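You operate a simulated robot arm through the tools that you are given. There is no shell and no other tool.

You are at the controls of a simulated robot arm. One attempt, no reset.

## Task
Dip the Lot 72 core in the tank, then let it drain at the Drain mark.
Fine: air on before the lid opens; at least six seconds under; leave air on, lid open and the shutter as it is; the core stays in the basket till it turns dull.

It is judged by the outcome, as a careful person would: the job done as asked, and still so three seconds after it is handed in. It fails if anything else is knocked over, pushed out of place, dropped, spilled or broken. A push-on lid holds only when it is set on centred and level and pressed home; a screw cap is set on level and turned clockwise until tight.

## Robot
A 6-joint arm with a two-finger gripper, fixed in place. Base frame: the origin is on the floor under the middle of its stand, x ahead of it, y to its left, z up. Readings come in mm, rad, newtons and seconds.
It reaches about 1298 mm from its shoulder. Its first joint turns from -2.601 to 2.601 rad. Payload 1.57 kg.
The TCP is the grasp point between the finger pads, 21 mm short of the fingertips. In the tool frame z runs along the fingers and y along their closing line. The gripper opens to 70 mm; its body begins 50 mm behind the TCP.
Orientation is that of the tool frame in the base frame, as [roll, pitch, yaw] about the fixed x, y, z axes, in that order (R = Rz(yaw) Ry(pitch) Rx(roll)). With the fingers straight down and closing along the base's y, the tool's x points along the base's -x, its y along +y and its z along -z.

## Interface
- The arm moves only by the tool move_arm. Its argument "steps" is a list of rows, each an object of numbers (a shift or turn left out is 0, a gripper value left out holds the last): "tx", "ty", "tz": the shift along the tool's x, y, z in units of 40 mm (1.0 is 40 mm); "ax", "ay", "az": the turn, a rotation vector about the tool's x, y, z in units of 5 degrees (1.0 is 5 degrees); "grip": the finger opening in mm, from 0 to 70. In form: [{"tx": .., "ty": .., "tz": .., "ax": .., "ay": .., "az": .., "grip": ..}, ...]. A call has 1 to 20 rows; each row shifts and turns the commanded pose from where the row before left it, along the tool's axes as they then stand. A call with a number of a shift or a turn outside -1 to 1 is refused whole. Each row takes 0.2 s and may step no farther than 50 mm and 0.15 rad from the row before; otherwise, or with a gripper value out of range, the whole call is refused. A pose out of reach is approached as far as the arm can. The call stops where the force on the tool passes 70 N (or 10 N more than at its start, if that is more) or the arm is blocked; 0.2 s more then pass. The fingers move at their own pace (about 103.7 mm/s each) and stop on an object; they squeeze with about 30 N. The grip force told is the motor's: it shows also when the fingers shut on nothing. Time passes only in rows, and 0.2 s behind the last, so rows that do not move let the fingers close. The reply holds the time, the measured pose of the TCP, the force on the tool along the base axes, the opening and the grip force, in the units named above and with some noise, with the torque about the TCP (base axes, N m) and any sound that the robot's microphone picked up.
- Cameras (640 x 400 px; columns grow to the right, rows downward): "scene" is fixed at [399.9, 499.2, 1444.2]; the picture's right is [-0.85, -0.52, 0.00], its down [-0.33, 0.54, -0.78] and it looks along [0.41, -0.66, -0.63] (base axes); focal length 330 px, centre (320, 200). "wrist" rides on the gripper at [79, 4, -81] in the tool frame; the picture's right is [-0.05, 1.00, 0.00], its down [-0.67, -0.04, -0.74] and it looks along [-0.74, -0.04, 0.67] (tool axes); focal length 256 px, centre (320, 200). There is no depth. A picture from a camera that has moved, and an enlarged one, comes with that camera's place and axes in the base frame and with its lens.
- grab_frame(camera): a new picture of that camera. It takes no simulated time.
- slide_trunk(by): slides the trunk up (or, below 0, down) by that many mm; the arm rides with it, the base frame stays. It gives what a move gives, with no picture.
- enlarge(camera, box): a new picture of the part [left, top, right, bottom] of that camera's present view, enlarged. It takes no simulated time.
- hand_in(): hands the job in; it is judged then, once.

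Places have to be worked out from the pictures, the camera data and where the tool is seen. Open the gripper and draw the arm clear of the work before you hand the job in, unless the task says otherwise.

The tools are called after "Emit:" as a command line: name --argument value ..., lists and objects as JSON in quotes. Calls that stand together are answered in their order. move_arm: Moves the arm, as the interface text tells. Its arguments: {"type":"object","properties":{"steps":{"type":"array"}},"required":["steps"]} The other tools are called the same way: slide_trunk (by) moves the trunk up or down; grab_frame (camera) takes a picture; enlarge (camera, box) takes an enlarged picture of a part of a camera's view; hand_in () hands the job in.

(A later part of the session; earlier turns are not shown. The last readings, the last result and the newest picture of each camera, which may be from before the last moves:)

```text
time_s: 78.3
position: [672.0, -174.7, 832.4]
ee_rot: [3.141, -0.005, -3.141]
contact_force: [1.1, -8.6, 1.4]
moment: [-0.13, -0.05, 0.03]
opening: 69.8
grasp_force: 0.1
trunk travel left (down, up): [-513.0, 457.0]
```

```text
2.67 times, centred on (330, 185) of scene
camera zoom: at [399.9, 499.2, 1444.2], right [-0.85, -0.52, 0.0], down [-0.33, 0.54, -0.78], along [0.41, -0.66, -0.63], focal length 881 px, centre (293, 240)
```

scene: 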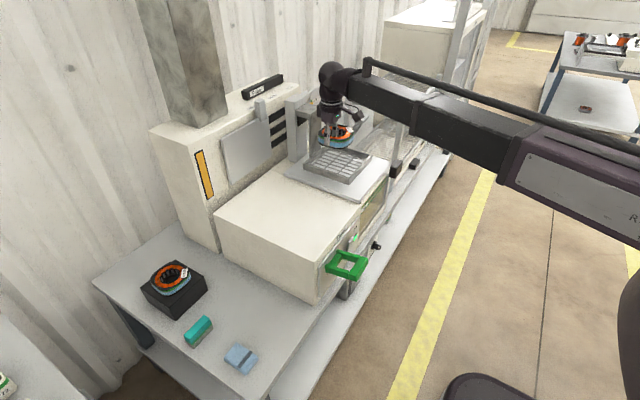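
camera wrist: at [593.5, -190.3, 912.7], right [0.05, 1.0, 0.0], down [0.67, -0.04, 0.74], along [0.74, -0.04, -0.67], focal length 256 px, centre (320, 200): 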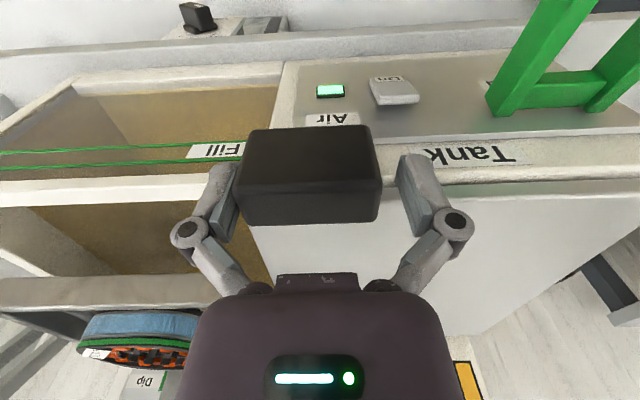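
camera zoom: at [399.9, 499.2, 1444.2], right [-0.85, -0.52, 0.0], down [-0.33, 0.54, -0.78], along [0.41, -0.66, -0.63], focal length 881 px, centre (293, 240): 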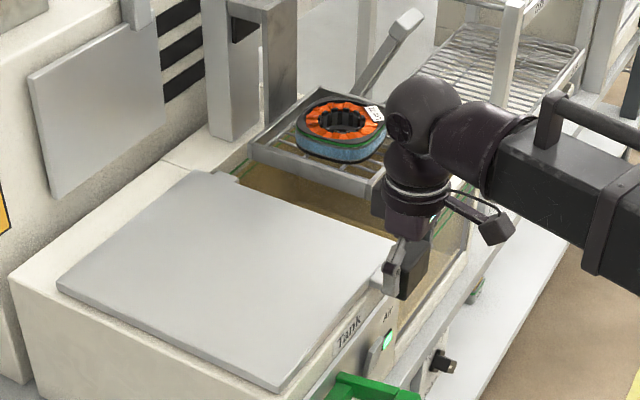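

The force rose to 8.6 N at the predicted full travel (~254 mm): the lid is at its end stop, fully open. I'll centre the fingers around the knob and lift off.

Emit:
move_arm --steps '[{"ty": -0.17}, {}]'

Emit:
slide_trunk --by 180

Emit:
grab_frame --camera "wrist"

Emit:
enlarge --camera "scene" --box '[230, 90, 430, 240]'

```text
time_s: 78.9
position: [670.7, -181.6, 832.4]
ee_rot: [3.141, -0.003, -3.14]
contact_force: [-0.4, 0.0, -0.1]
moment: [0.0, 0.0, -0.01]
opening: 69.8
grasp_force: 0.0
trunk travel left (down, up): [-513.0, 457.0]
```

```text
time_s: 80.9
position: [671.2, -180.4, 1012.6]
ee_rot: [3.141, -0.005, -3.14]
contact_force: [0.2, 0.7, -0.8]
moment: [0.01, -0.02, -0.01]
opening: 70.0
grasp_force: 0.1
trunk travel left (down, up): [-693.0, 277.0]
```

```text
taken
camera wrist: at [593.3, -177.9, 1092.7], right [0.05, 1.0, 0.0], down [0.67, -0.04, 0.74], along [0.74, -0.04, -0.67], focal length 256 px, centre (320, 200)
```

wrist: 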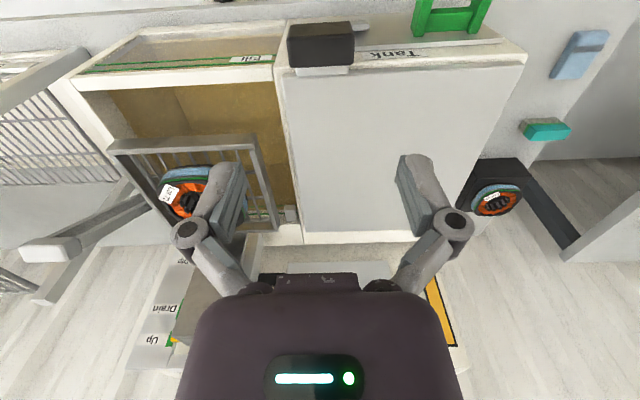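

```text
2.67 times, centred on (330, 165) of scene
camera zoom: at [399.9, 499.2, 1444.2], right [-0.85, -0.52, 0.0], down [-0.33, 0.54, -0.78], along [0.41, -0.66, -0.63], focal length 881 px, centre (293, 293)
```

zoom: 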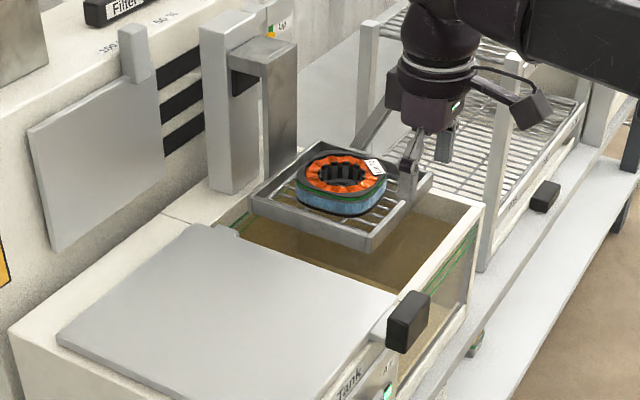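

The lid is fully open and the tank's liquid visible below the basket. Now to the hoist lever: I'll raise 100 mm and move over to y≈-540 to measure its grip bar.

Emit:
slide_trunk --by 100

Emit:
move_arm --steps '[{"ty": -1}, {"ty": -1}, {"ty": -1}, {"ty": -1}, {"ty": -1}, {"ty": -1}, {"ty": -1}, {"ty": -1}, {"ty": -0.6}]'

Emit:
grab_frame --camera "wrist"

Emit:
enlarge --camera "wrist" --box '[240, 90, 420, 210]'

```text
time_s: 82.2
position: [670.7, -180.6, 1111.0]
ee_rot: [3.14, -0.004, -3.139]
contact_force: [-0.8, 0.3, 1.0]
moment: [0.01, -0.03, 0.0]
opening: 69.9
grasp_force: 0.0
trunk travel left (down, up): [-793.0, 177.0]
```

```text
time_s: 84.2
position: [671.7, -525.9, 1112.0]
ee_rot: [3.14, -0.003, -3.139]
contact_force: [-0.3, 0.8, -0.5]
moment: [0.01, 0.0, 0.02]
opening: 70.1
grasp_force: 0.1
trunk travel left (down, up): [-793.0, 177.0]
```

```text
taken
camera wrist: at [593.5, -523.0, 1192.6], right [0.05, 1.0, 0.0], down [0.67, -0.04, 0.74], along [0.74, -0.04, -0.67], focal length 256 px, centre (320, 200)
```

wrist: 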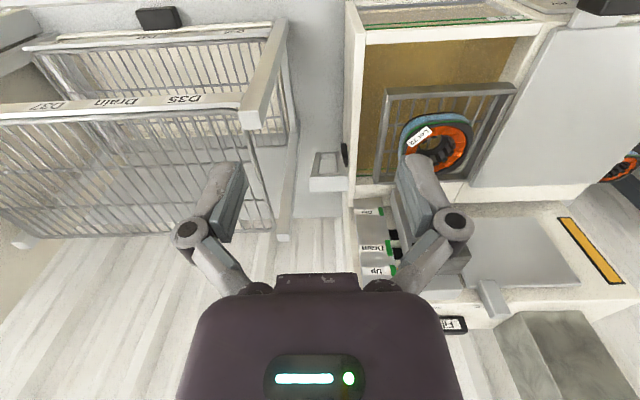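

```text
3.33 times, centred on (330, 150) of wrist
camera zoom: at [593.5, -523.0, 1192.6], right [0.05, 1.0, 0.0], down [0.67, -0.04, 0.74], along [0.74, -0.04, -0.67], focal length 853 px, centre (287, 367)
```

zoom: 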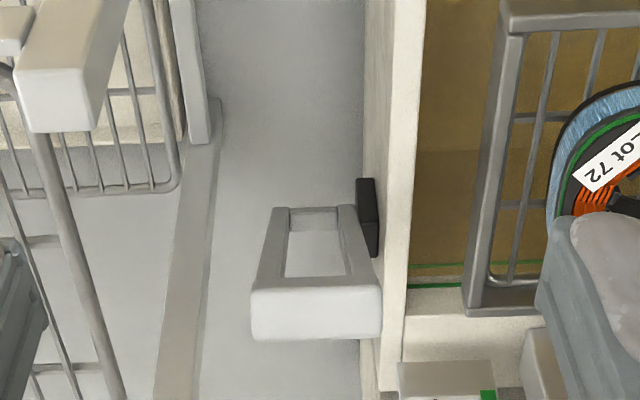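

The grip bar is centred near (848, -523.5, 930), pivot at about (935, -489, 752); lever leans ~26° to the robot at Up. I'll check the scene for arm clearances before hooking over the bar with a 45° tilt.

Emit:
grab_frame --camera "scene"

Emit:
enlarge --camera "scene" --box '[330, 60, 450, 160]'

Emit:
enlarge --camera "wrist" --box '[340, 190, 430, 290]'

```text
taken
```

scene: 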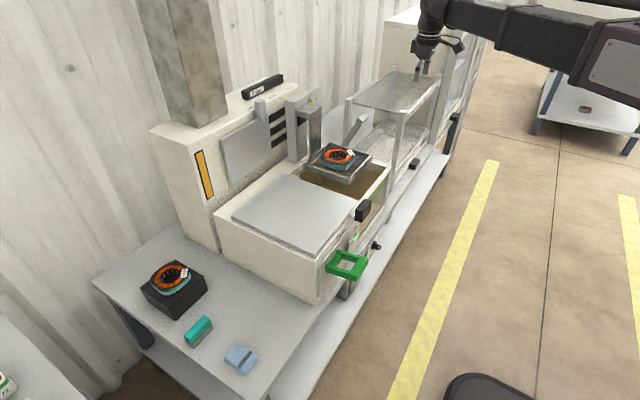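

```text
4.00 times, centred on (390, 110) of scene
camera zoom: at [399.9, 499.2, 1444.2], right [-0.85, -0.52, 0.0], down [-0.33, 0.54, -0.78], along [0.41, -0.66, -0.63], focal length 1322 px, centre (40, 560)
```

zoom: 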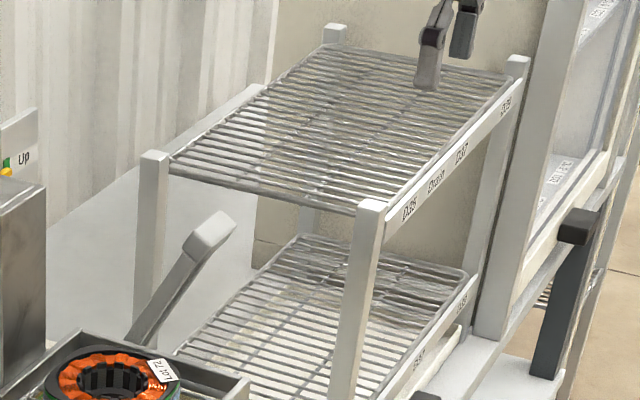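

```text
4.00 times, centred on (385, 240) of wrist
camera zoom: at [593.5, -523.0, 1192.6], right [0.05, 1.0, 0.0], down [0.67, -0.04, 0.74], along [0.74, -0.04, -0.67], focal length 1024 px, centre (60, 40)
```

zoom: 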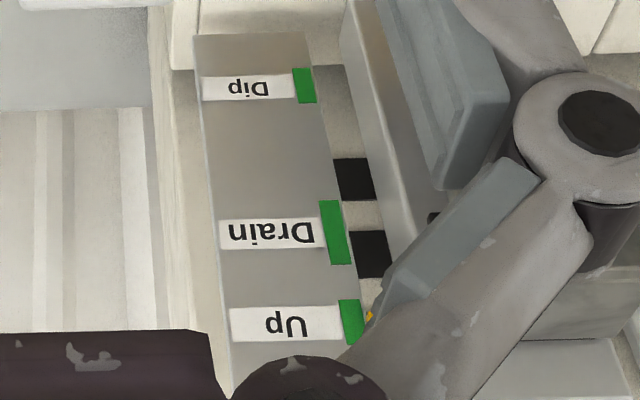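

The marks have green zones (Up, Drain, Dip) with the yellow pointer in Up; the rack's edge is at y≈-588, so working at y≈-515 leaves room. I'll tilt to 45° and move above and behind the bar, still high.

Emit:
move_arm --steps '[{"ay": -1, "grip": 0}, {"ay": -1}, {"ay": -1}, {"ay": -1}, {"ay": -1}, {"ay": -1}, {"ay": -1}, {"ay": -1}, {"ay": -1}]'

Emit:
move_arm --steps '[{"tx": -0.62, "tz": 0.62}, {"tx": -0.62, "tz": 0.62}, {"tx": -0.62, "tz": 0.62}, {"tx": -0.62, "tz": 0.62}, {"tx": -0.62, "tz": 0.62}, {"tx": -0.62, "tz": 0.62, "ty": 0.25}]'

```text
time_s: 86.2
position: [672.2, -525.8, 1166.2]
ee_rot: [-3.141, 0.781, -3.141]
contact_force: [-0.9, -0.1, 0.3]
moment: [0.03, 0.02, -0.02]
opening: 0.0
grasp_force: 28.7
out of reach, approached as far as the arm can: row 3, 4, 5, 6, 7, 8, 9
trunk travel left (down, up): [-793.0, 177.0]
```

```text
time_s: 87.6
position: [882.6, -515.3, 1165.3]
ee_rot: [-3.141, 0.781, -3.141]
contact_force: [-0.7, 0.0, -0.1]
moment: [-0.01, 0.0, 0.0]
opening: 0.0
grasp_force: 28.2
trunk travel left (down, up): [-793.0, 177.0]
```

Emit:
slide_trunk --by -150

Emit:
grab_frame --camera "wrist"

Emit:
enlarge --camera "scene" --box '[300, 40, 460, 160]'

```text
time_s: 89.4
position: [881.0, -514.9, 1016.6]
ee_rot: [3.138, 0.78, -3.14]
contact_force: [0.3, -0.2, 0.3]
moment: [0.04, -0.04, 0.01]
opening: 0.1
grasp_force: 28.1
trunk travel left (down, up): [-643.0, 327.0]
```

```text
taken
camera wrist: at [769.4, -512.0, 1017.2], right [0.04, 1.0, 0.04], down [-0.05, -0.04, 1.0], along [1.0, -0.04, 0.05], focal length 256 px, centre (320, 200)
```

wrist: 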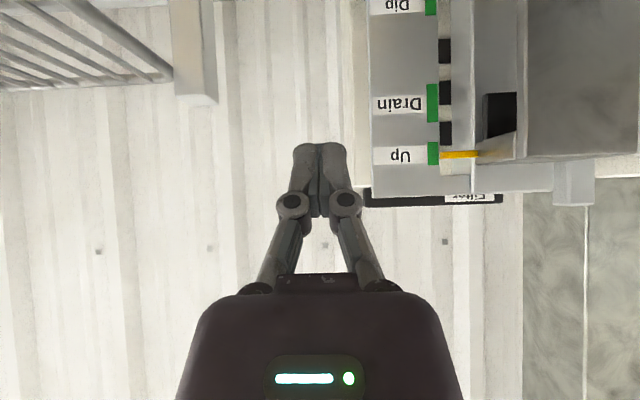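

```text
3.33 times, centred on (380, 100) of scene
camera zoom: at [399.9, 499.2, 1444.2], right [-0.85, -0.52, 0.0], down [-0.33, 0.54, -0.78], along [0.41, -0.66, -0.63], focal length 1101 px, centre (120, 533)
```

zoom: 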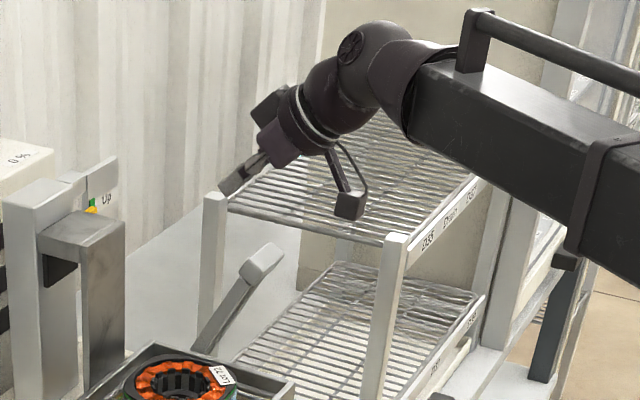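

This view reads the marks nicely: pointer at Up, Drain zone below it. I'll lower 60 mm so the finger reaches over and behind the bar.

Emit:
slide_trunk --by -60

Emit:
grab_frame --camera "wrist"

Emit:
enlarge --camera "scene" --box '[320, 70, 440, 160]'

```text
time_s: 90.4
position: [882.3, -514.9, 956.5]
ee_rot: [3.141, 0.782, -3.141]
contact_force: [0.3, -0.1, 0.4]
moment: [-0.01, 0.03, 0.03]
opening: 0.0
grasp_force: 28.8
trunk travel left (down, up): [-583.0, 387.0]
```

```text
taken
camera wrist: at [769.4, -512.0, 957.1], right [0.04, 1.0, 0.04], down [-0.05, -0.04, 1.0], along [1.0, -0.04, 0.05], focal length 256 px, centre (320, 200)
```

wrist: 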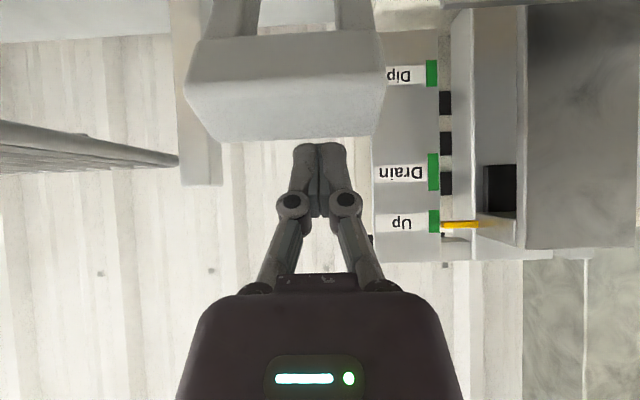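

```text
4.44 times, centred on (380, 115) of scene
camera zoom: at [399.9, 499.2, 1444.2], right [-0.85, -0.52, 0.0], down [-0.33, 0.54, -0.78], along [0.41, -0.66, -0.63], focal length 1468 px, centre (53, 578)
```

zoom: 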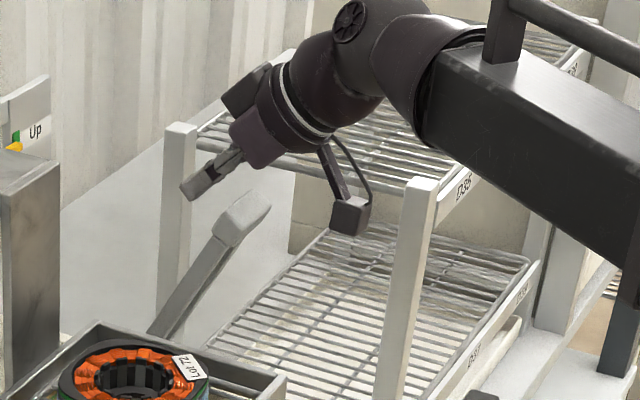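

The finger is above and behind the bar. I'll pull towards the robot in 6 mm rows and watch for contact.

Emit:
move_arm --steps '[{"tx": 0.106, "tz": -0.106}, {"tx": 0.106, "tz": -0.106}, {"tx": 0.106, "tz": -0.106}, {"tx": 0.106, "tz": -0.106}, {"tx": 0.106, "tz": -0.106}]'

Emit:
enlarge --camera "scene" --box '[320, 70, 440, 160]'

```text
time_s: 91.6
position: [852.5, -514.8, 957.4]
ee_rot: [3.139, 0.783, -3.142]
contact_force: [1.3, 0.2, 1.2]
moment: [0.02, -0.03, 0.05]
opening: 5.9
grasp_force: 28.4
trunk travel left (down, up): [-583.0, 387.0]
```

```text
4.44 times, centred on (380, 115) of scene
camera zoom: at [399.9, 499.2, 1444.2], right [-0.85, -0.52, 0.0], down [-0.33, 0.54, -0.78], along [0.41, -0.66, -0.63], focal length 1468 px, centre (53, 578)
```

zoom: 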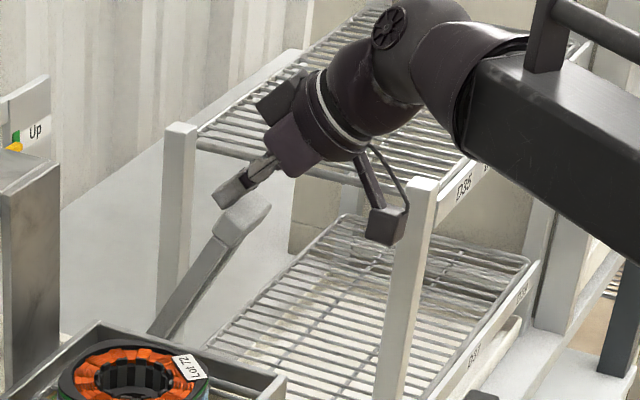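

It just touches near the fingertip. I'll step back 12 mm, lower 8 mm to get more of the finger over the bar, then pull again.

Emit:
move_arm --steps '[{"tx": -0.106, "tz": 0.106}, {"tx": -0.106, "tz": 0.106}]'

Emit:
slide_trunk --by -8

Emit:
move_arm --steps '[{"tx": 0.106, "tz": -0.106}, {"tx": 0.106, "tz": -0.106}, {"tx": 0.106, "tz": -0.106}, {"tx": 0.106, "tz": -0.106}]'

Emit:
grab_frame --camera "wrist"

Emit:
enlarge --camera "scene" --box '[320, 70, 440, 160]'

```text
time_s: 92.2
position: [863.0, -514.6, 955.6]
ee_rot: [3.139, 0.781, 3.141]
contact_force: [0.2, -0.2, -0.1]
moment: [0.01, 0.02, -0.01]
opening: 0.1
grasp_force: 28.3
trunk travel left (down, up): [-583.0, 387.0]
```

```text
time_s: 92.8
position: [864.1, -515.5, 948.1]
ee_rot: [3.141, 0.782, -3.141]
contact_force: [-0.6, 0.6, 0.3]
moment: [-0.01, 0.01, 0.0]
opening: 0.0
grasp_force: 28.6
trunk travel left (down, up): [-575.0, 395.0]
```

```text
time_s: 93.8
position: [840.5, -515.0, 948.3]
ee_rot: [3.141, 0.782, 3.141]
contact_force: [-0.7, 0.2, 1.4]
moment: [0.0, -0.03, 0.03]
opening: 6.0
grasp_force: 29.2
trunk travel left (down, up): [-575.0, 395.0]
```

```text
taken
camera wrist: at [727.4, -512.1, 949.1], right [0.04, 1.0, 0.04], down [-0.05, -0.04, 1.0], along [1.0, -0.04, 0.05], focal length 256 px, centre (320, 200)
```

wrist: 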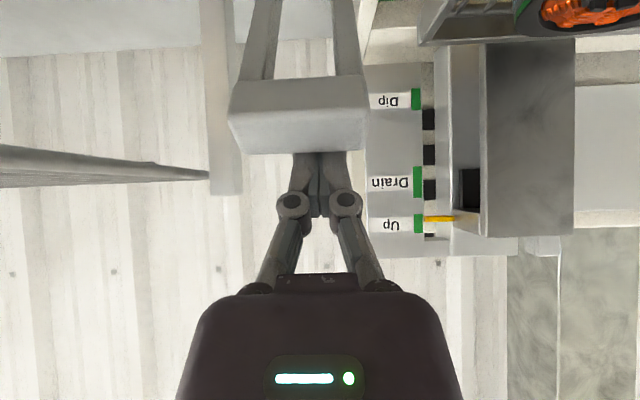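

```text
4.44 times, centred on (380, 115) of scene
camera zoom: at [399.9, 499.2, 1444.2], right [-0.85, -0.52, 0.0], down [-0.33, 0.54, -0.78], along [0.41, -0.66, -0.63], focal length 1468 px, centre (53, 578)
```

zoom: 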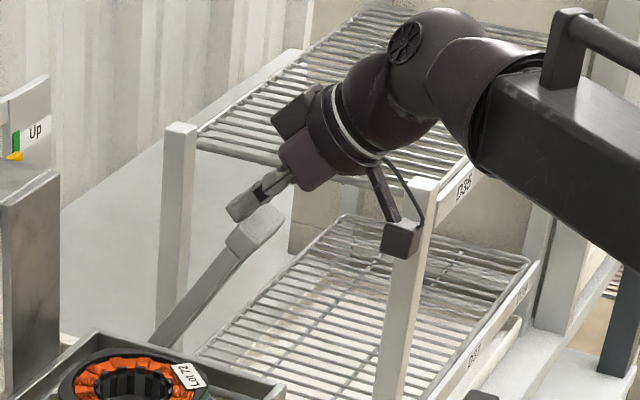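

The lever moves easily (≈1.4 N) towards the robot, and the pointer and basket have started down. I'll continue by alternating small trunk-down and pull moves.

Emit:
slide_trunk --by -15

Emit:
move_arm --steps '[{"tx": 0.106, "tz": -0.106}, {"tx": 0.106, "tz": -0.106}, {"tx": 0.106, "tz": -0.106}]'

Emit:
grab_frame --camera "wrist"

Emit:
enlarge --camera "scene" --box '[300, 70, 440, 190]'

```text
time_s: 94.4
position: [839.5, -514.1, 933.4]
ee_rot: [3.141, 0.782, -3.139]
contact_force: [0.4, 0.4, 0.2]
moment: [0.0, -0.03, 0.0]
opening: 0.0
grasp_force: 28.5
trunk travel left (down, up): [-560.0, 410.0]
```

```text
time_s: 95.2
position: [821.7, -514.7, 932.4]
ee_rot: [3.141, 0.782, -3.141]
contact_force: [0.7, -0.3, 1.1]
moment: [0.0, -0.04, 0.01]
opening: 6.2
grasp_force: 28.4
trunk travel left (down, up): [-560.0, 410.0]
```

```text
taken
camera wrist: at [709.8, -512.0, 934.1], right [0.04, 1.0, 0.04], down [-0.05, -0.04, 1.0], along [1.0, -0.04, 0.05], focal length 256 px, centre (320, 200)
```

wrist: 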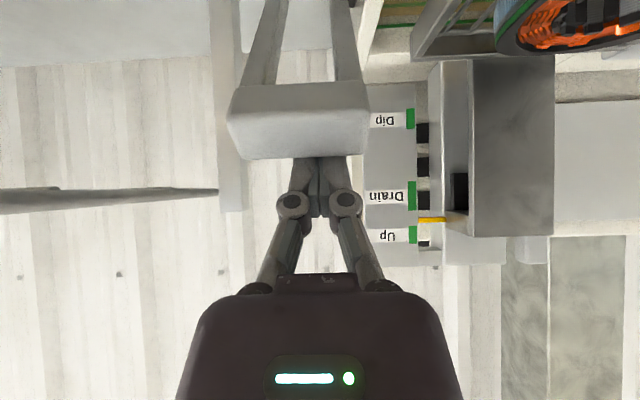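

```text
3.33 times, centred on (370, 130) of scene
camera zoom: at [399.9, 499.2, 1444.2], right [-0.85, -0.52, 0.0], down [-0.33, 0.54, -0.78], along [0.41, -0.66, -0.63], focal length 1101 px, centre (153, 433)
```

zoom: 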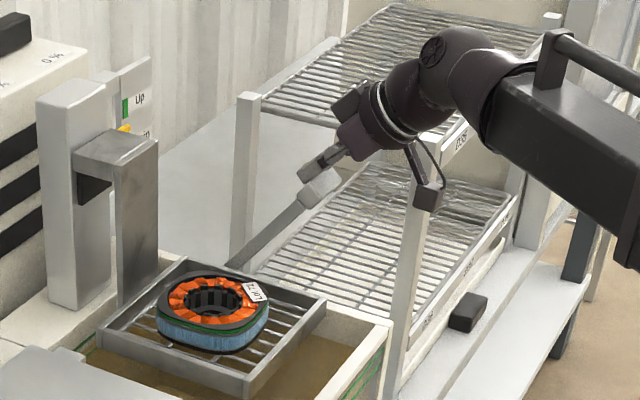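

The pointer is now between Up and Drain, the lever holds by itself. I'll continue with slightly bigger alternations.

Emit:
slide_trunk --by -22

Emit:
move_arm --steps '[{"tx": 0.106, "tz": -0.106}, {"tx": 0.106, "tz": -0.106}, {"tx": 0.106, "tz": -0.106}]'

Emit:
slide_trunk --by -18

Emit:
grab_frame --camera "wrist"

Emit:
enlarge --camera "scene" --box '[300, 70, 440, 190]'

```text
time_s: 95.9
position: [822.2, -515.4, 910.8]
ee_rot: [3.141, 0.782, -3.142]
contact_force: [0.1, -0.4, -0.3]
moment: [-0.01, 0.0, 0.02]
opening: 0.0
grasp_force: 28.7
trunk travel left (down, up): [-538.0, 432.0]
```

```text
time_s: 96.7
position: [803.5, -515.6, 910.8]
ee_rot: [3.14, 0.782, 3.141]
contact_force: [0.5, -0.3, 0.8]
moment: [-0.01, -0.02, 0.04]
opening: 6.0
grasp_force: 28.6
trunk travel left (down, up): [-538.0, 432.0]
```

```text
time_s: 97.3
position: [804.2, -516.3, 892.4]
ee_rot: [3.141, 0.78, -3.142]
contact_force: [0.3, 0.3, -0.1]
moment: [0.02, 0.02, 0.02]
opening: 0.0
grasp_force: 28.6
trunk travel left (down, up): [-520.0, 450.0]
```

```text
taken
camera wrist: at [692.0, -512.4, 894.0], right [0.04, 1.0, 0.04], down [-0.05, -0.04, 1.0], along [1.0, -0.04, 0.05], focal length 256 px, centre (320, 200)
```

wrist: 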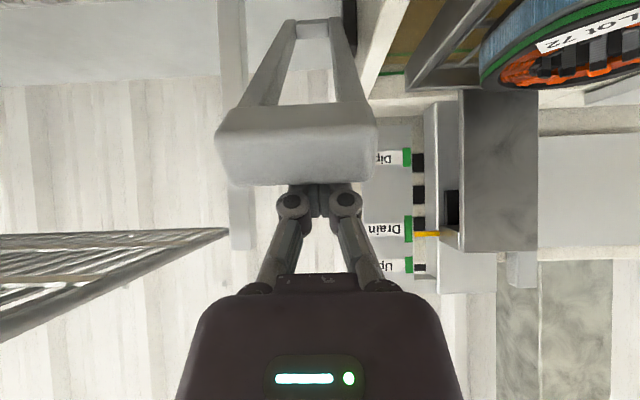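

```text
3.33 times, centred on (370, 130) of scene
camera zoom: at [399.9, 499.2, 1444.2], right [-0.85, -0.52, 0.0], down [-0.33, 0.54, -0.78], along [0.41, -0.66, -0.63], focal length 1101 px, centre (153, 433)
```

zoom: 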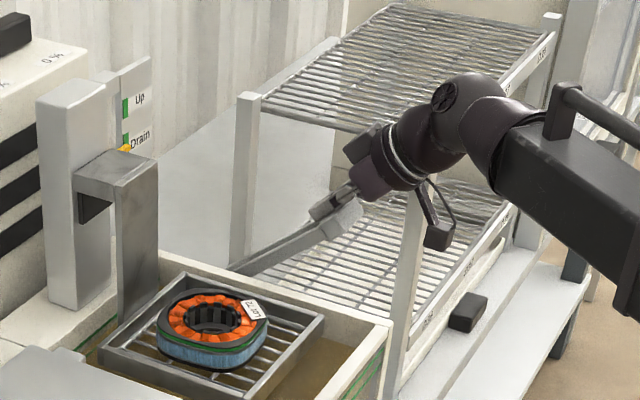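

The pointer is inside the Drain zone now (noted: bar near (790, 885)). About 2.1 mm of basket per degree, so Dip should come with the lever near horizontal. I'll carry on down towards Dip.

Emit:
move_arm --steps '[{"tx": 0.106, "tz": -0.106, "ty": -0.1}, {"tx": 0.106, "tz": -0.106}]'

Emit:
slide_trunk --by -28

Emit:
move_arm --steps '[{"tx": 0.106, "tz": -0.106}, {"tx": 0.106, "tz": -0.106}]'

Emit:
grab_frame --camera "wrist"

Emit:
enlarge --camera "scene" --box '[300, 70, 440, 190]'

```text
time_s: 97.9
position: [792.7, -516.9, 893.1]
ee_rot: [3.139, 0.782, -3.141]
contact_force: [1.3, 0.4, 0.5]
moment: [0.0, -0.02, -0.01]
opening: 6.0
grasp_force: 28.4
trunk travel left (down, up): [-520.0, 450.0]
```

```text
time_s: 98.6
position: [793.6, -517.8, 865.4]
ee_rot: [3.141, 0.783, 3.141]
contact_force: [0.5, 1.0, 0.0]
moment: [0.0, -0.01, -0.02]
opening: 0.0
grasp_force: 29.1
trunk travel left (down, up): [-492.0, 478.0]
```

```text
time_s: 99.2
position: [780.3, -518.3, 863.9]
ee_rot: [3.14, 0.781, 3.14]
contact_force: [0.8, -0.1, 0.2]
moment: [-0.02, 0.0, 0.01]
opening: 6.0
grasp_force: 28.2
trunk travel left (down, up): [-492.0, 478.0]
```

```text
taken
camera wrist: at [668.2, -515.7, 866.1], right [0.04, 1.0, 0.04], down [-0.05, -0.04, 1.0], along [1.0, -0.04, 0.05], focal length 256 px, centre (320, 200)
```

wrist: 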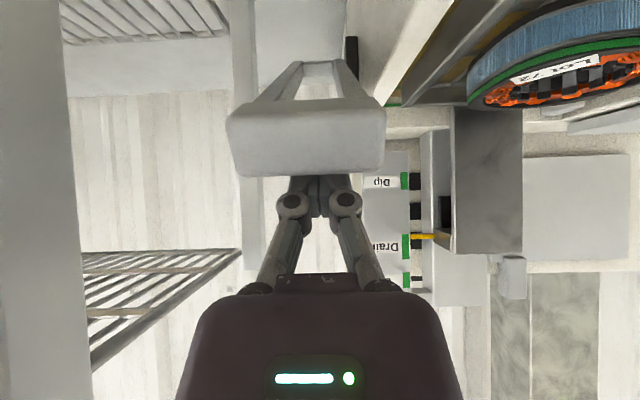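

```text
3.33 times, centred on (370, 130) of scene
camera zoom: at [399.9, 499.2, 1444.2], right [-0.85, -0.52, 0.0], down [-0.33, 0.54, -0.78], along [0.41, -0.66, -0.63], focal length 1101 px, centre (153, 433)
```

zoom: 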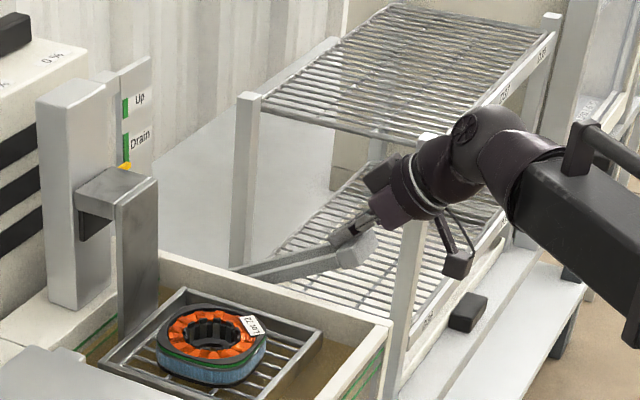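

The pointer is at the lower end of the Drain zone; everything moves freely. I continue down.

Emit:
slide_trunk --by -30

Emit:
move_arm --steps '[{"tx": 0.106, "tz": -0.106}, {"tx": 0.106, "tz": -0.106}]'

Emit:
grab_frame --camera "wrist"

Emit:
enlarge --camera "scene" --box '[300, 70, 440, 190]'

```text
time_s: 100.0
position: [780.8, -518.4, 834.7]
ee_rot: [3.139, 0.782, 3.142]
contact_force: [0.5, -0.5, 0.0]
moment: [0.01, -0.01, -0.03]
opening: 0.0
grasp_force: 28.2
trunk travel left (down, up): [-462.0, 508.0]
```

```text
time_s: 100.6
position: [767.9, -519.2, 835.3]
ee_rot: [3.139, 0.783, -3.14]
contact_force: [0.2, 0.5, 1.3]
moment: [0.02, -0.02, 0.03]
opening: 5.9
grasp_force: 29.2
trunk travel left (down, up): [-462.0, 508.0]
```

```text
taken
camera wrist: at [656.3, -516.0, 836.1], right [0.04, 1.0, 0.04], down [-0.05, -0.04, 1.0], along [1.0, -0.04, 0.05], focal length 256 px, centre (320, 200)
```

wrist: 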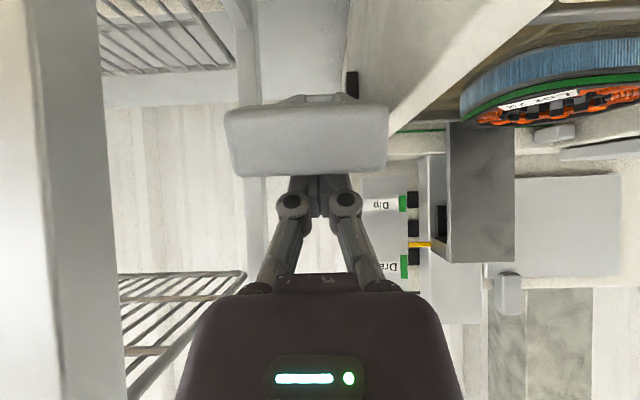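

```text
3.33 times, centred on (370, 130) of scene
camera zoom: at [399.9, 499.2, 1444.2], right [-0.85, -0.52, 0.0], down [-0.33, 0.54, -0.78], along [0.41, -0.66, -0.63], focal length 1101 px, centre (153, 433)
```

zoom: 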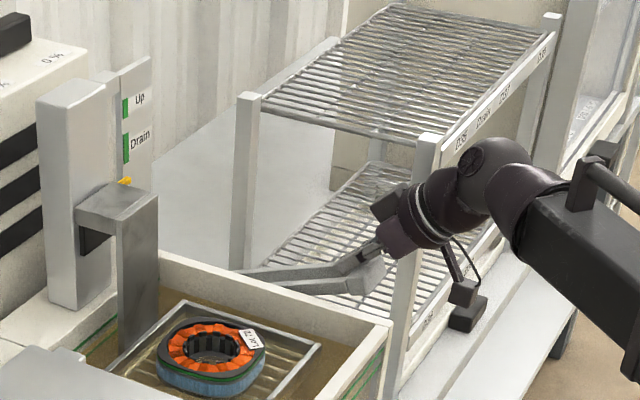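

Pointer is between Drain and Dip. I'll keep lowering.

Emit:
slide_trunk --by -28

Emit:
move_arm --steps '[{"tx": 0.106, "tz": -0.106}]'

Emit:
grab_frame --camera "wrist"

Emit:
enlarge --camera "scene" --box '[300, 70, 440, 190]'

```text
time_s: 101.3
position: [769.6, -519.2, 806.7]
ee_rot: [3.14, 0.782, -3.141]
contact_force: [-0.1, -0.5, 0.5]
moment: [0.05, -0.01, 0.01]
opening: 0.0
grasp_force: 28.6
trunk travel left (down, up): [-434.0, 536.0]
```

```text
time_s: 101.7
position: [762.9, -517.8, 808.2]
ee_rot: [3.141, 0.782, 3.14]
contact_force: [-0.6, 0.5, -0.1]
moment: [-0.01, 0.05, 0.03]
opening: 0.0
grasp_force: 28.4
trunk travel left (down, up): [-434.0, 536.0]
```

```text
taken
camera wrist: at [650.6, -515.9, 808.2], right [0.04, 1.0, 0.04], down [-0.05, -0.04, 1.0], along [1.0, -0.04, 0.05], focal length 256 px, centre (320, 200)
```

wrist: 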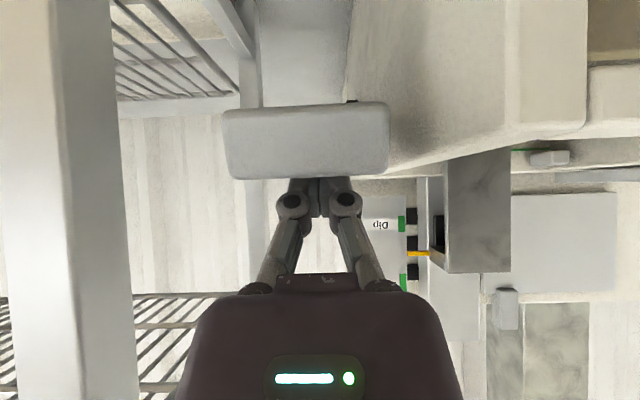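

```text
3.33 times, centred on (370, 130) of scene
camera zoom: at [399.9, 499.2, 1444.2], right [-0.85, -0.52, 0.0], down [-0.33, 0.54, -0.78], along [0.41, -0.66, -0.63], focal length 1101 px, centre (153, 433)
```

zoom: 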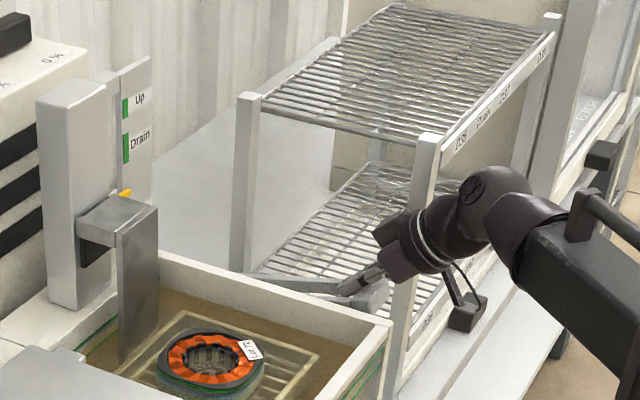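

The core is partly under and the pointer has ~35 mm to go to Dip. I'll lower 28 mm more.

Emit:
slide_trunk --by -28

Emit:
grab_frame --camera "wrist"

Emit:
enlarge --camera "scene" --box '[300, 70, 440, 190]'

```text
time_s: 102.5
position: [762.2, -518.4, 778.9]
ee_rot: [3.139, 0.782, -3.141]
contact_force: [-1.1, -0.5, 0.4]
moment: [0.03, 0.0, 0.04]
opening: 0.0
grasp_force: 28.5
trunk travel left (down, up): [-406.0, 564.0]
```

```text
taken
camera wrist: at [650.7, -515.9, 780.1], right [0.04, 1.0, 0.04], down [-0.05, -0.04, 1.0], along [1.0, -0.04, 0.05], focal length 256 px, centre (320, 200)
```

wrist: 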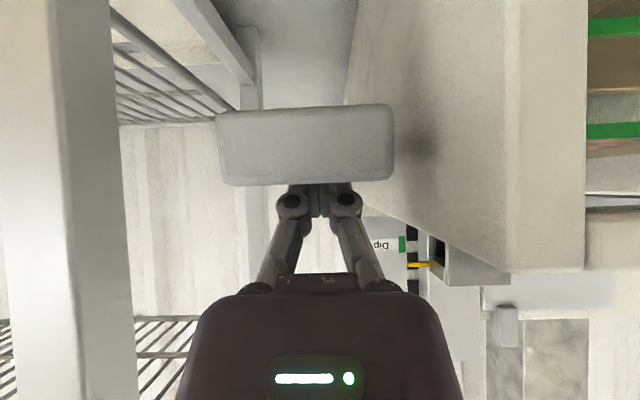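

```text
3.33 times, centred on (370, 130) of scene
camera zoom: at [399.9, 499.2, 1444.2], right [-0.85, -0.52, 0.0], down [-0.33, 0.54, -0.78], along [0.41, -0.66, -0.63], focal length 1101 px, centre (153, 433)
```

zoom: 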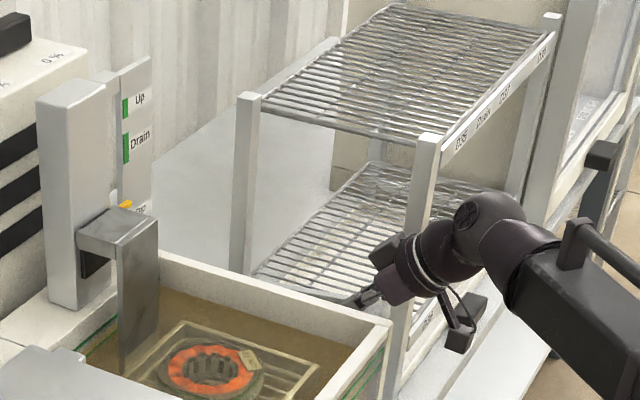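

The core is now under the surface; the pointer is still a little above the Dip zone. I'll lower 18 mm more.

Emit:
slide_trunk --by -18

Emit:
enlarge --camera "wrist" --box '[340, 180, 500, 300]'

Emit:
enlarge --camera "scene" --box '[300, 70, 440, 190]'

```text
time_s: 103.1
position: [762.6, -517.7, 760.5]
ee_rot: [3.14, 0.781, -3.141]
contact_force: [0.1, 0.4, -0.5]
moment: [0.01, 0.0, 0.02]
opening: 0.0
grasp_force: 28.3
trunk travel left (down, up): [-388.0, 582.0]
```

```text
3.33 times, centred on (420, 240) of wrist
camera zoom: at [650.7, -515.9, 762.0], right [0.04, 1.0, 0.04], down [-0.05, -0.04, 1.0], along [1.0, -0.04, 0.05], focal length 853 px, centre (-13, 67)
```

zoom: 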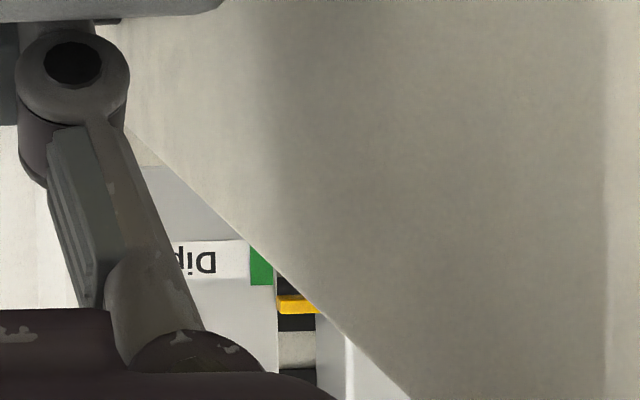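

```text
3.33 times, centred on (370, 130) of scene
camera zoom: at [399.9, 499.2, 1444.2], right [-0.85, -0.52, 0.0], down [-0.33, 0.54, -0.78], along [0.41, -0.66, -0.63], focal length 1101 px, centre (153, 433)
```

zoom: 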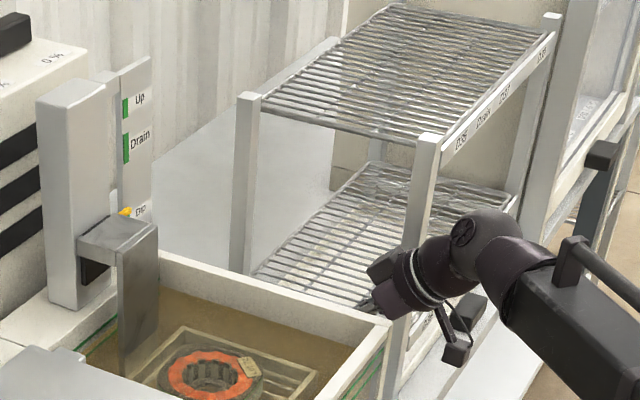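

The pointer is about 8 mm above the Dip zone's top edge. I'll lower another 18 mm.

Emit:
slide_trunk --by -18

Emit:
enlarge --camera "wrist" --box '[340, 180, 500, 300]'

Emit:
enlarge --camera "scene" --box '[300, 70, 440, 190]'

Emit:
grab_frame --camera "wrist"

```text
time_s: 103.8
position: [763.4, -518.8, 742.8]
ee_rot: [3.14, 0.781, -3.141]
contact_force: [0.3, 0.7, 0.2]
moment: [-0.03, 0.0, -0.01]
opening: 0.2
grasp_force: 28.2
trunk travel left (down, up): [-370.0, 600.0]
```

```text
3.33 times, centred on (420, 240) of wrist
camera zoom: at [650.7, -515.9, 744.0], right [0.04, 1.0, 0.04], down [-0.05, -0.04, 1.0], along [1.0, -0.04, 0.05], focal length 853 px, centre (-13, 67)
```

zoom: 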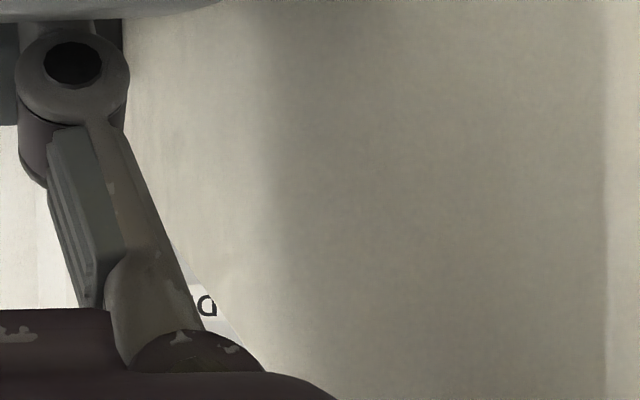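

```text
3.33 times, centred on (370, 130) of scene
camera zoom: at [399.9, 499.2, 1444.2], right [-0.85, -0.52, 0.0], down [-0.33, 0.54, -0.78], along [0.41, -0.66, -0.63], focal length 1101 px, centre (153, 433)
```

zoom: 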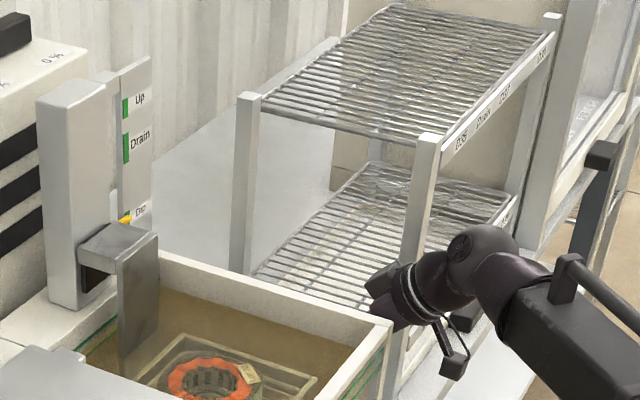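

```text
taken
camera wrist: at [650.7, -515.9, 744.0], right [0.04, 1.0, 0.04], down [-0.05, -0.04, 1.0], along [1.0, -0.04, 0.05], focal length 256 px, centre (320, 200)
```

wrist: 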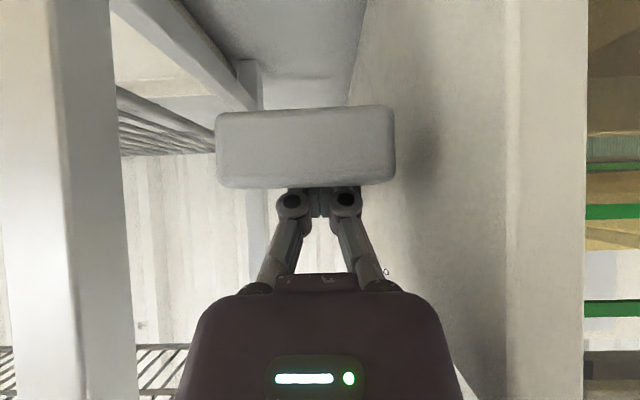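

The wrist camera can't see the marks now; I'll zoom the scene camera on the pointer near Dip.

Emit:
enlarge --camera "scene" --box '[310, 95, 350, 145]'

Emit:
enlarge --camera "wrist" --box '[560, 100, 640, 380]'

```text
8.00 times, centred on (330, 120) of scene
camera zoom: at [399.9, 499.2, 1444.2], right [-0.85, -0.52, 0.0], down [-0.33, 0.54, -0.78], along [0.41, -0.66, -0.63], focal length 2643 px, centre (240, 840)
```

zoom: 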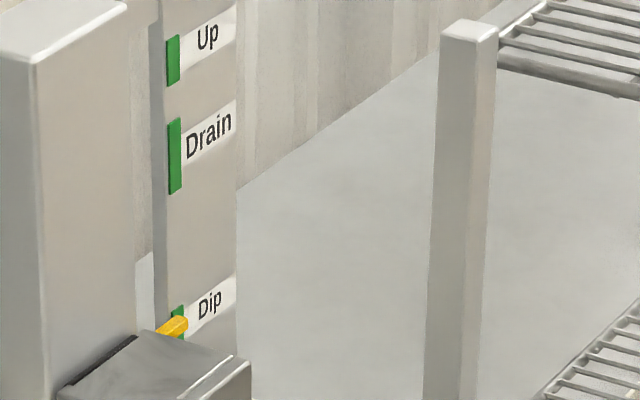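

```text
1.43 times, centred on (600, 240) of wrist
camera zoom: at [650.7, -515.9, 744.0], right [0.04, 1.0, 0.04], down [-0.05, -0.04, 1.0], along [1.0, -0.04, 0.05], focal length 366 px, centre (-80, 143)
```

zoom: 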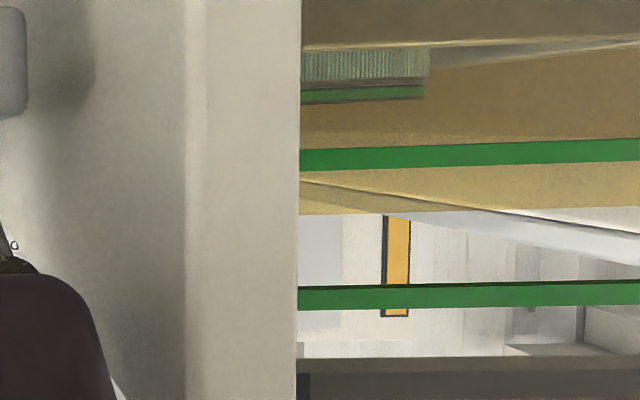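

The pointer sits in the Dip zone (about its centre) and through the window the core is well below the liquid surface. I'll wait here for over six seconds.

Emit:
move_arm --steps '[{}, {}, {}, {}, {}, {}, {}, {}, {}, {}, {}, {}, {}, {}, {}, {}, {}, {}, {}, {}]'

Emit:
move_arm --steps '[{}, {}, {}, {}, {}, {}, {}, {}, {}, {}, {}, {}, {}, {}, {}, {}, {}, {}, {}, {}]'

Emit:
enlarge --camera "scene" --box '[290, 95, 430, 215]'

Emit:
enlarge --camera "scene" --box '[310, 95, 350, 145]'

```text
time_s: 108.0
position: [762.7, -519.6, 742.9]
ee_rot: [-3.141, 0.783, -3.142]
contact_force: [-0.8, 0.6, 0.4]
moment: [-0.02, 0.02, -0.03]
opening: 0.0
grasp_force: 28.5
trunk travel left (down, up): [-370.0, 600.0]
```

```text
time_s: 112.2
position: [763.6, -519.2, 742.6]
ee_rot: [3.142, 0.784, 3.141]
contact_force: [-0.4, -0.1, -0.5]
moment: [-0.02, -0.01, 0.02]
opening: 0.1
grasp_force: 28.9
trunk travel left (down, up): [-370.0, 600.0]
```

```text
3.33 times, centred on (360, 155) of scene
camera zoom: at [399.9, 499.2, 1444.2], right [-0.85, -0.52, 0.0], down [-0.33, 0.54, -0.78], along [0.41, -0.66, -0.63], focal length 1101 px, centre (187, 350)
```

zoom: 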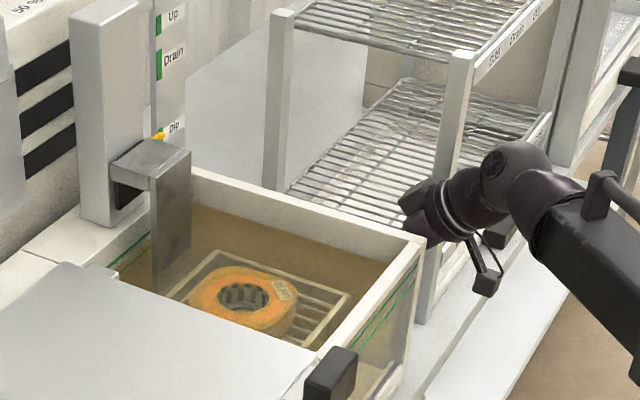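

```text
8.00 times, centred on (330, 120) of scene
camera zoom: at [399.9, 499.2, 1444.2], right [-0.85, -0.52, 0.0], down [-0.33, 0.54, -0.78], along [0.41, -0.66, -0.63], focal length 2643 px, centre (240, 840)
```

zoom: 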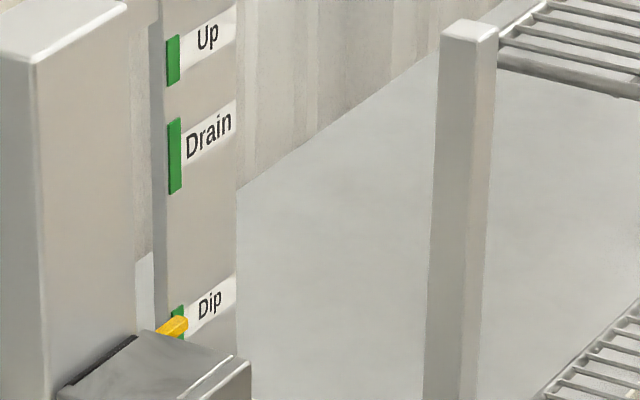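

Over 8 s at Dip; the windings' colour has changed under the liquid. Now I must lift the lever from beneath: first I raise the finger off the bar and draw back, then go below it.

Emit:
slide_trunk --by 20

Emit:
move_arm --steps '[{"tx": 0.4, "tz": -0.4}, {"tx": 0.4, "tz": -0.4}, {"tx": 0.4, "tz": -0.4}, {"tx": 0.4, "tz": -0.4}]'

Emit:
grab_frame --camera "wrist"

Emit:
enlarge --camera "scene" --box '[310, 95, 450, 215]'

```text
time_s: 112.8
position: [762.4, -518.9, 762.5]
ee_rot: [3.139, 0.782, 3.141]
contact_force: [-0.4, 1.0, -0.8]
moment: [-0.02, -0.02, -0.02]
opening: 0.0
grasp_force: 29.0
trunk travel left (down, up): [-390.0, 580.0]
```

```text
time_s: 113.8
position: [673.0, -519.5, 762.4]
ee_rot: [3.139, 0.783, 3.14]
contact_force: [-0.6, 0.6, -0.2]
moment: [0.05, 0.0, 0.01]
opening: 0.0
grasp_force: 28.7
trunk travel left (down, up): [-390.0, 580.0]
```

```text
taken
camera wrist: at [560.2, -516.1, 764.1], right [0.04, 1.0, 0.04], down [-0.05, -0.04, 1.0], along [1.0, -0.04, 0.05], focal length 256 px, centre (320, 200)
```

wrist: 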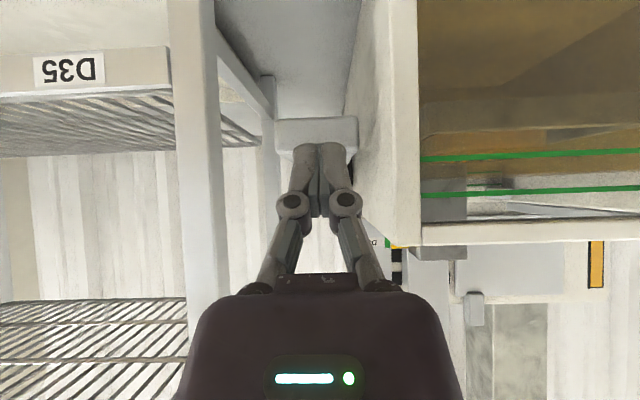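

```text
3.33 times, centred on (380, 155) of scene
camera zoom: at [399.9, 499.2, 1444.2], right [-0.85, -0.52, 0.0], down [-0.33, 0.54, -0.78], along [0.41, -0.66, -0.63], focal length 1101 px, centre (120, 350)
```

zoom: 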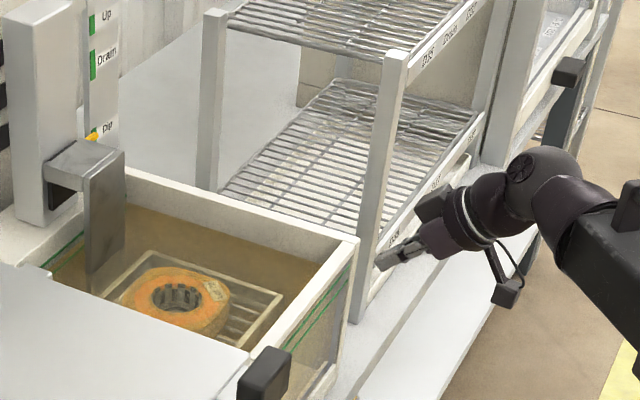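

The bar's front is at x≈735, z 716–744. I'll go down to z≈690 in front of it and then advance beneath it.

Emit:
slide_trunk --by -72

Emit:
move_arm --steps '[{"tx": -0.3, "tz": 0.3}, {"tx": -0.3, "tz": 0.3}, {"tx": -0.3, "tz": 0.3}]'

Emit:
grab_frame --camera "wrist"

```text
time_s: 114.9
position: [673.2, -519.9, 691.6]
ee_rot: [3.139, 0.784, -3.141]
contact_force: [-0.1, 0.0, 0.4]
moment: [-0.03, -0.01, 0.02]
opening: 0.0
grasp_force: 28.1
trunk travel left (down, up): [-318.0, 652.0]
```

```text
time_s: 115.7
position: [724.0, -520.2, 690.7]
ee_rot: [-3.142, 0.781, -3.14]
contact_force: [-0.1, -0.5, 0.0]
moment: [0.01, -0.01, 0.01]
opening: 0.0
grasp_force: 28.6
trunk travel left (down, up): [-318.0, 652.0]
```

```text
taken
camera wrist: at [611.7, -516.7, 692.1], right [0.04, 1.0, 0.04], down [-0.05, -0.04, 1.0], along [1.0, -0.04, 0.05], focal length 256 px, centre (320, 200)
```

wrist: 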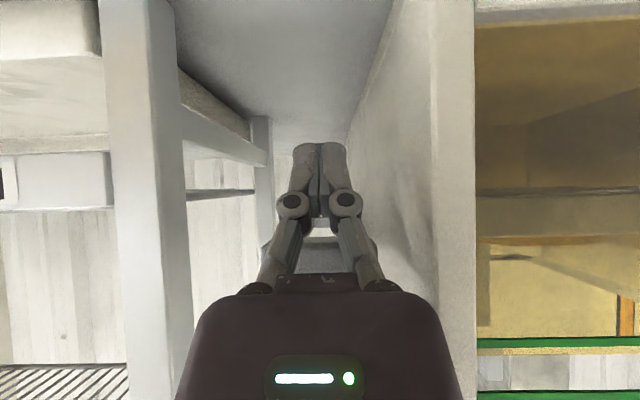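

The fingers are beneath the bar. I'll raise the trunk gently and watch the pointer and force.

Emit:
slide_trunk --by 25

Emit:
slide_trunk --by 15

Emit:
grab_frame --camera "wrist"

Emit:
enlarge --camera "scene" --box '[310, 95, 450, 215]'

```text
time_s: 116.4
position: [722.7, -519.2, 716.2]
ee_rot: [3.14, 0.78, -3.141]
contact_force: [-13.3, 2.4, -11.5]
moment: [0.11, -0.06, 0.18]
opening: 5.8
grasp_force: 29.2
trunk travel left (down, up): [-343.0, 627.0]
```

```text
time_s: 117.1
position: [722.4, -519.4, 732.7]
ee_rot: [3.138, 0.782, -3.141]
contact_force: [-26.2, 3.9, -10.5]
moment: [-0.06, -0.14, 0.02]
opening: 6.0
grasp_force: 29.0
trunk travel left (down, up): [-358.0, 612.0]
```

```text
taken
camera wrist: at [610.0, -516.6, 732.7], right [0.04, 1.0, 0.04], down [-0.05, -0.04, 1.0], along [1.0, -0.04, 0.05], focal length 256 px, centre (320, 200)
```

wrist: 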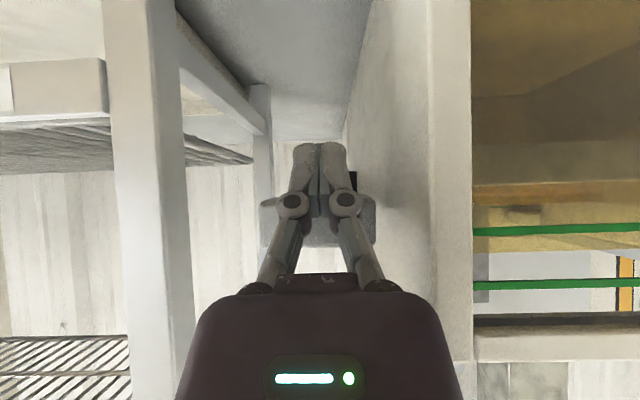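

```text
3.33 times, centred on (380, 155) of scene
camera zoom: at [399.9, 499.2, 1444.2], right [-0.85, -0.52, 0.0], down [-0.33, 0.54, -0.78], along [0.41, -0.66, -0.63], focal length 1101 px, centre (120, 350)
```

zoom: 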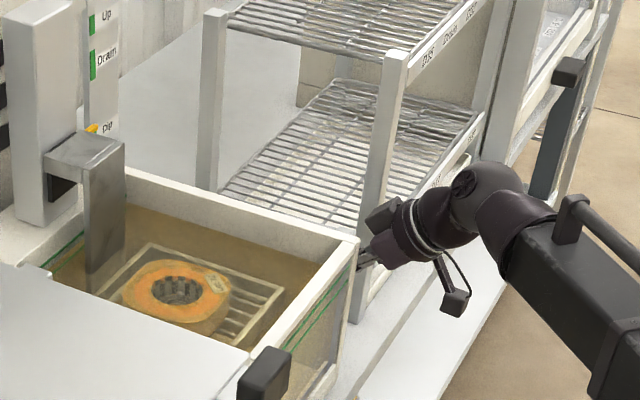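

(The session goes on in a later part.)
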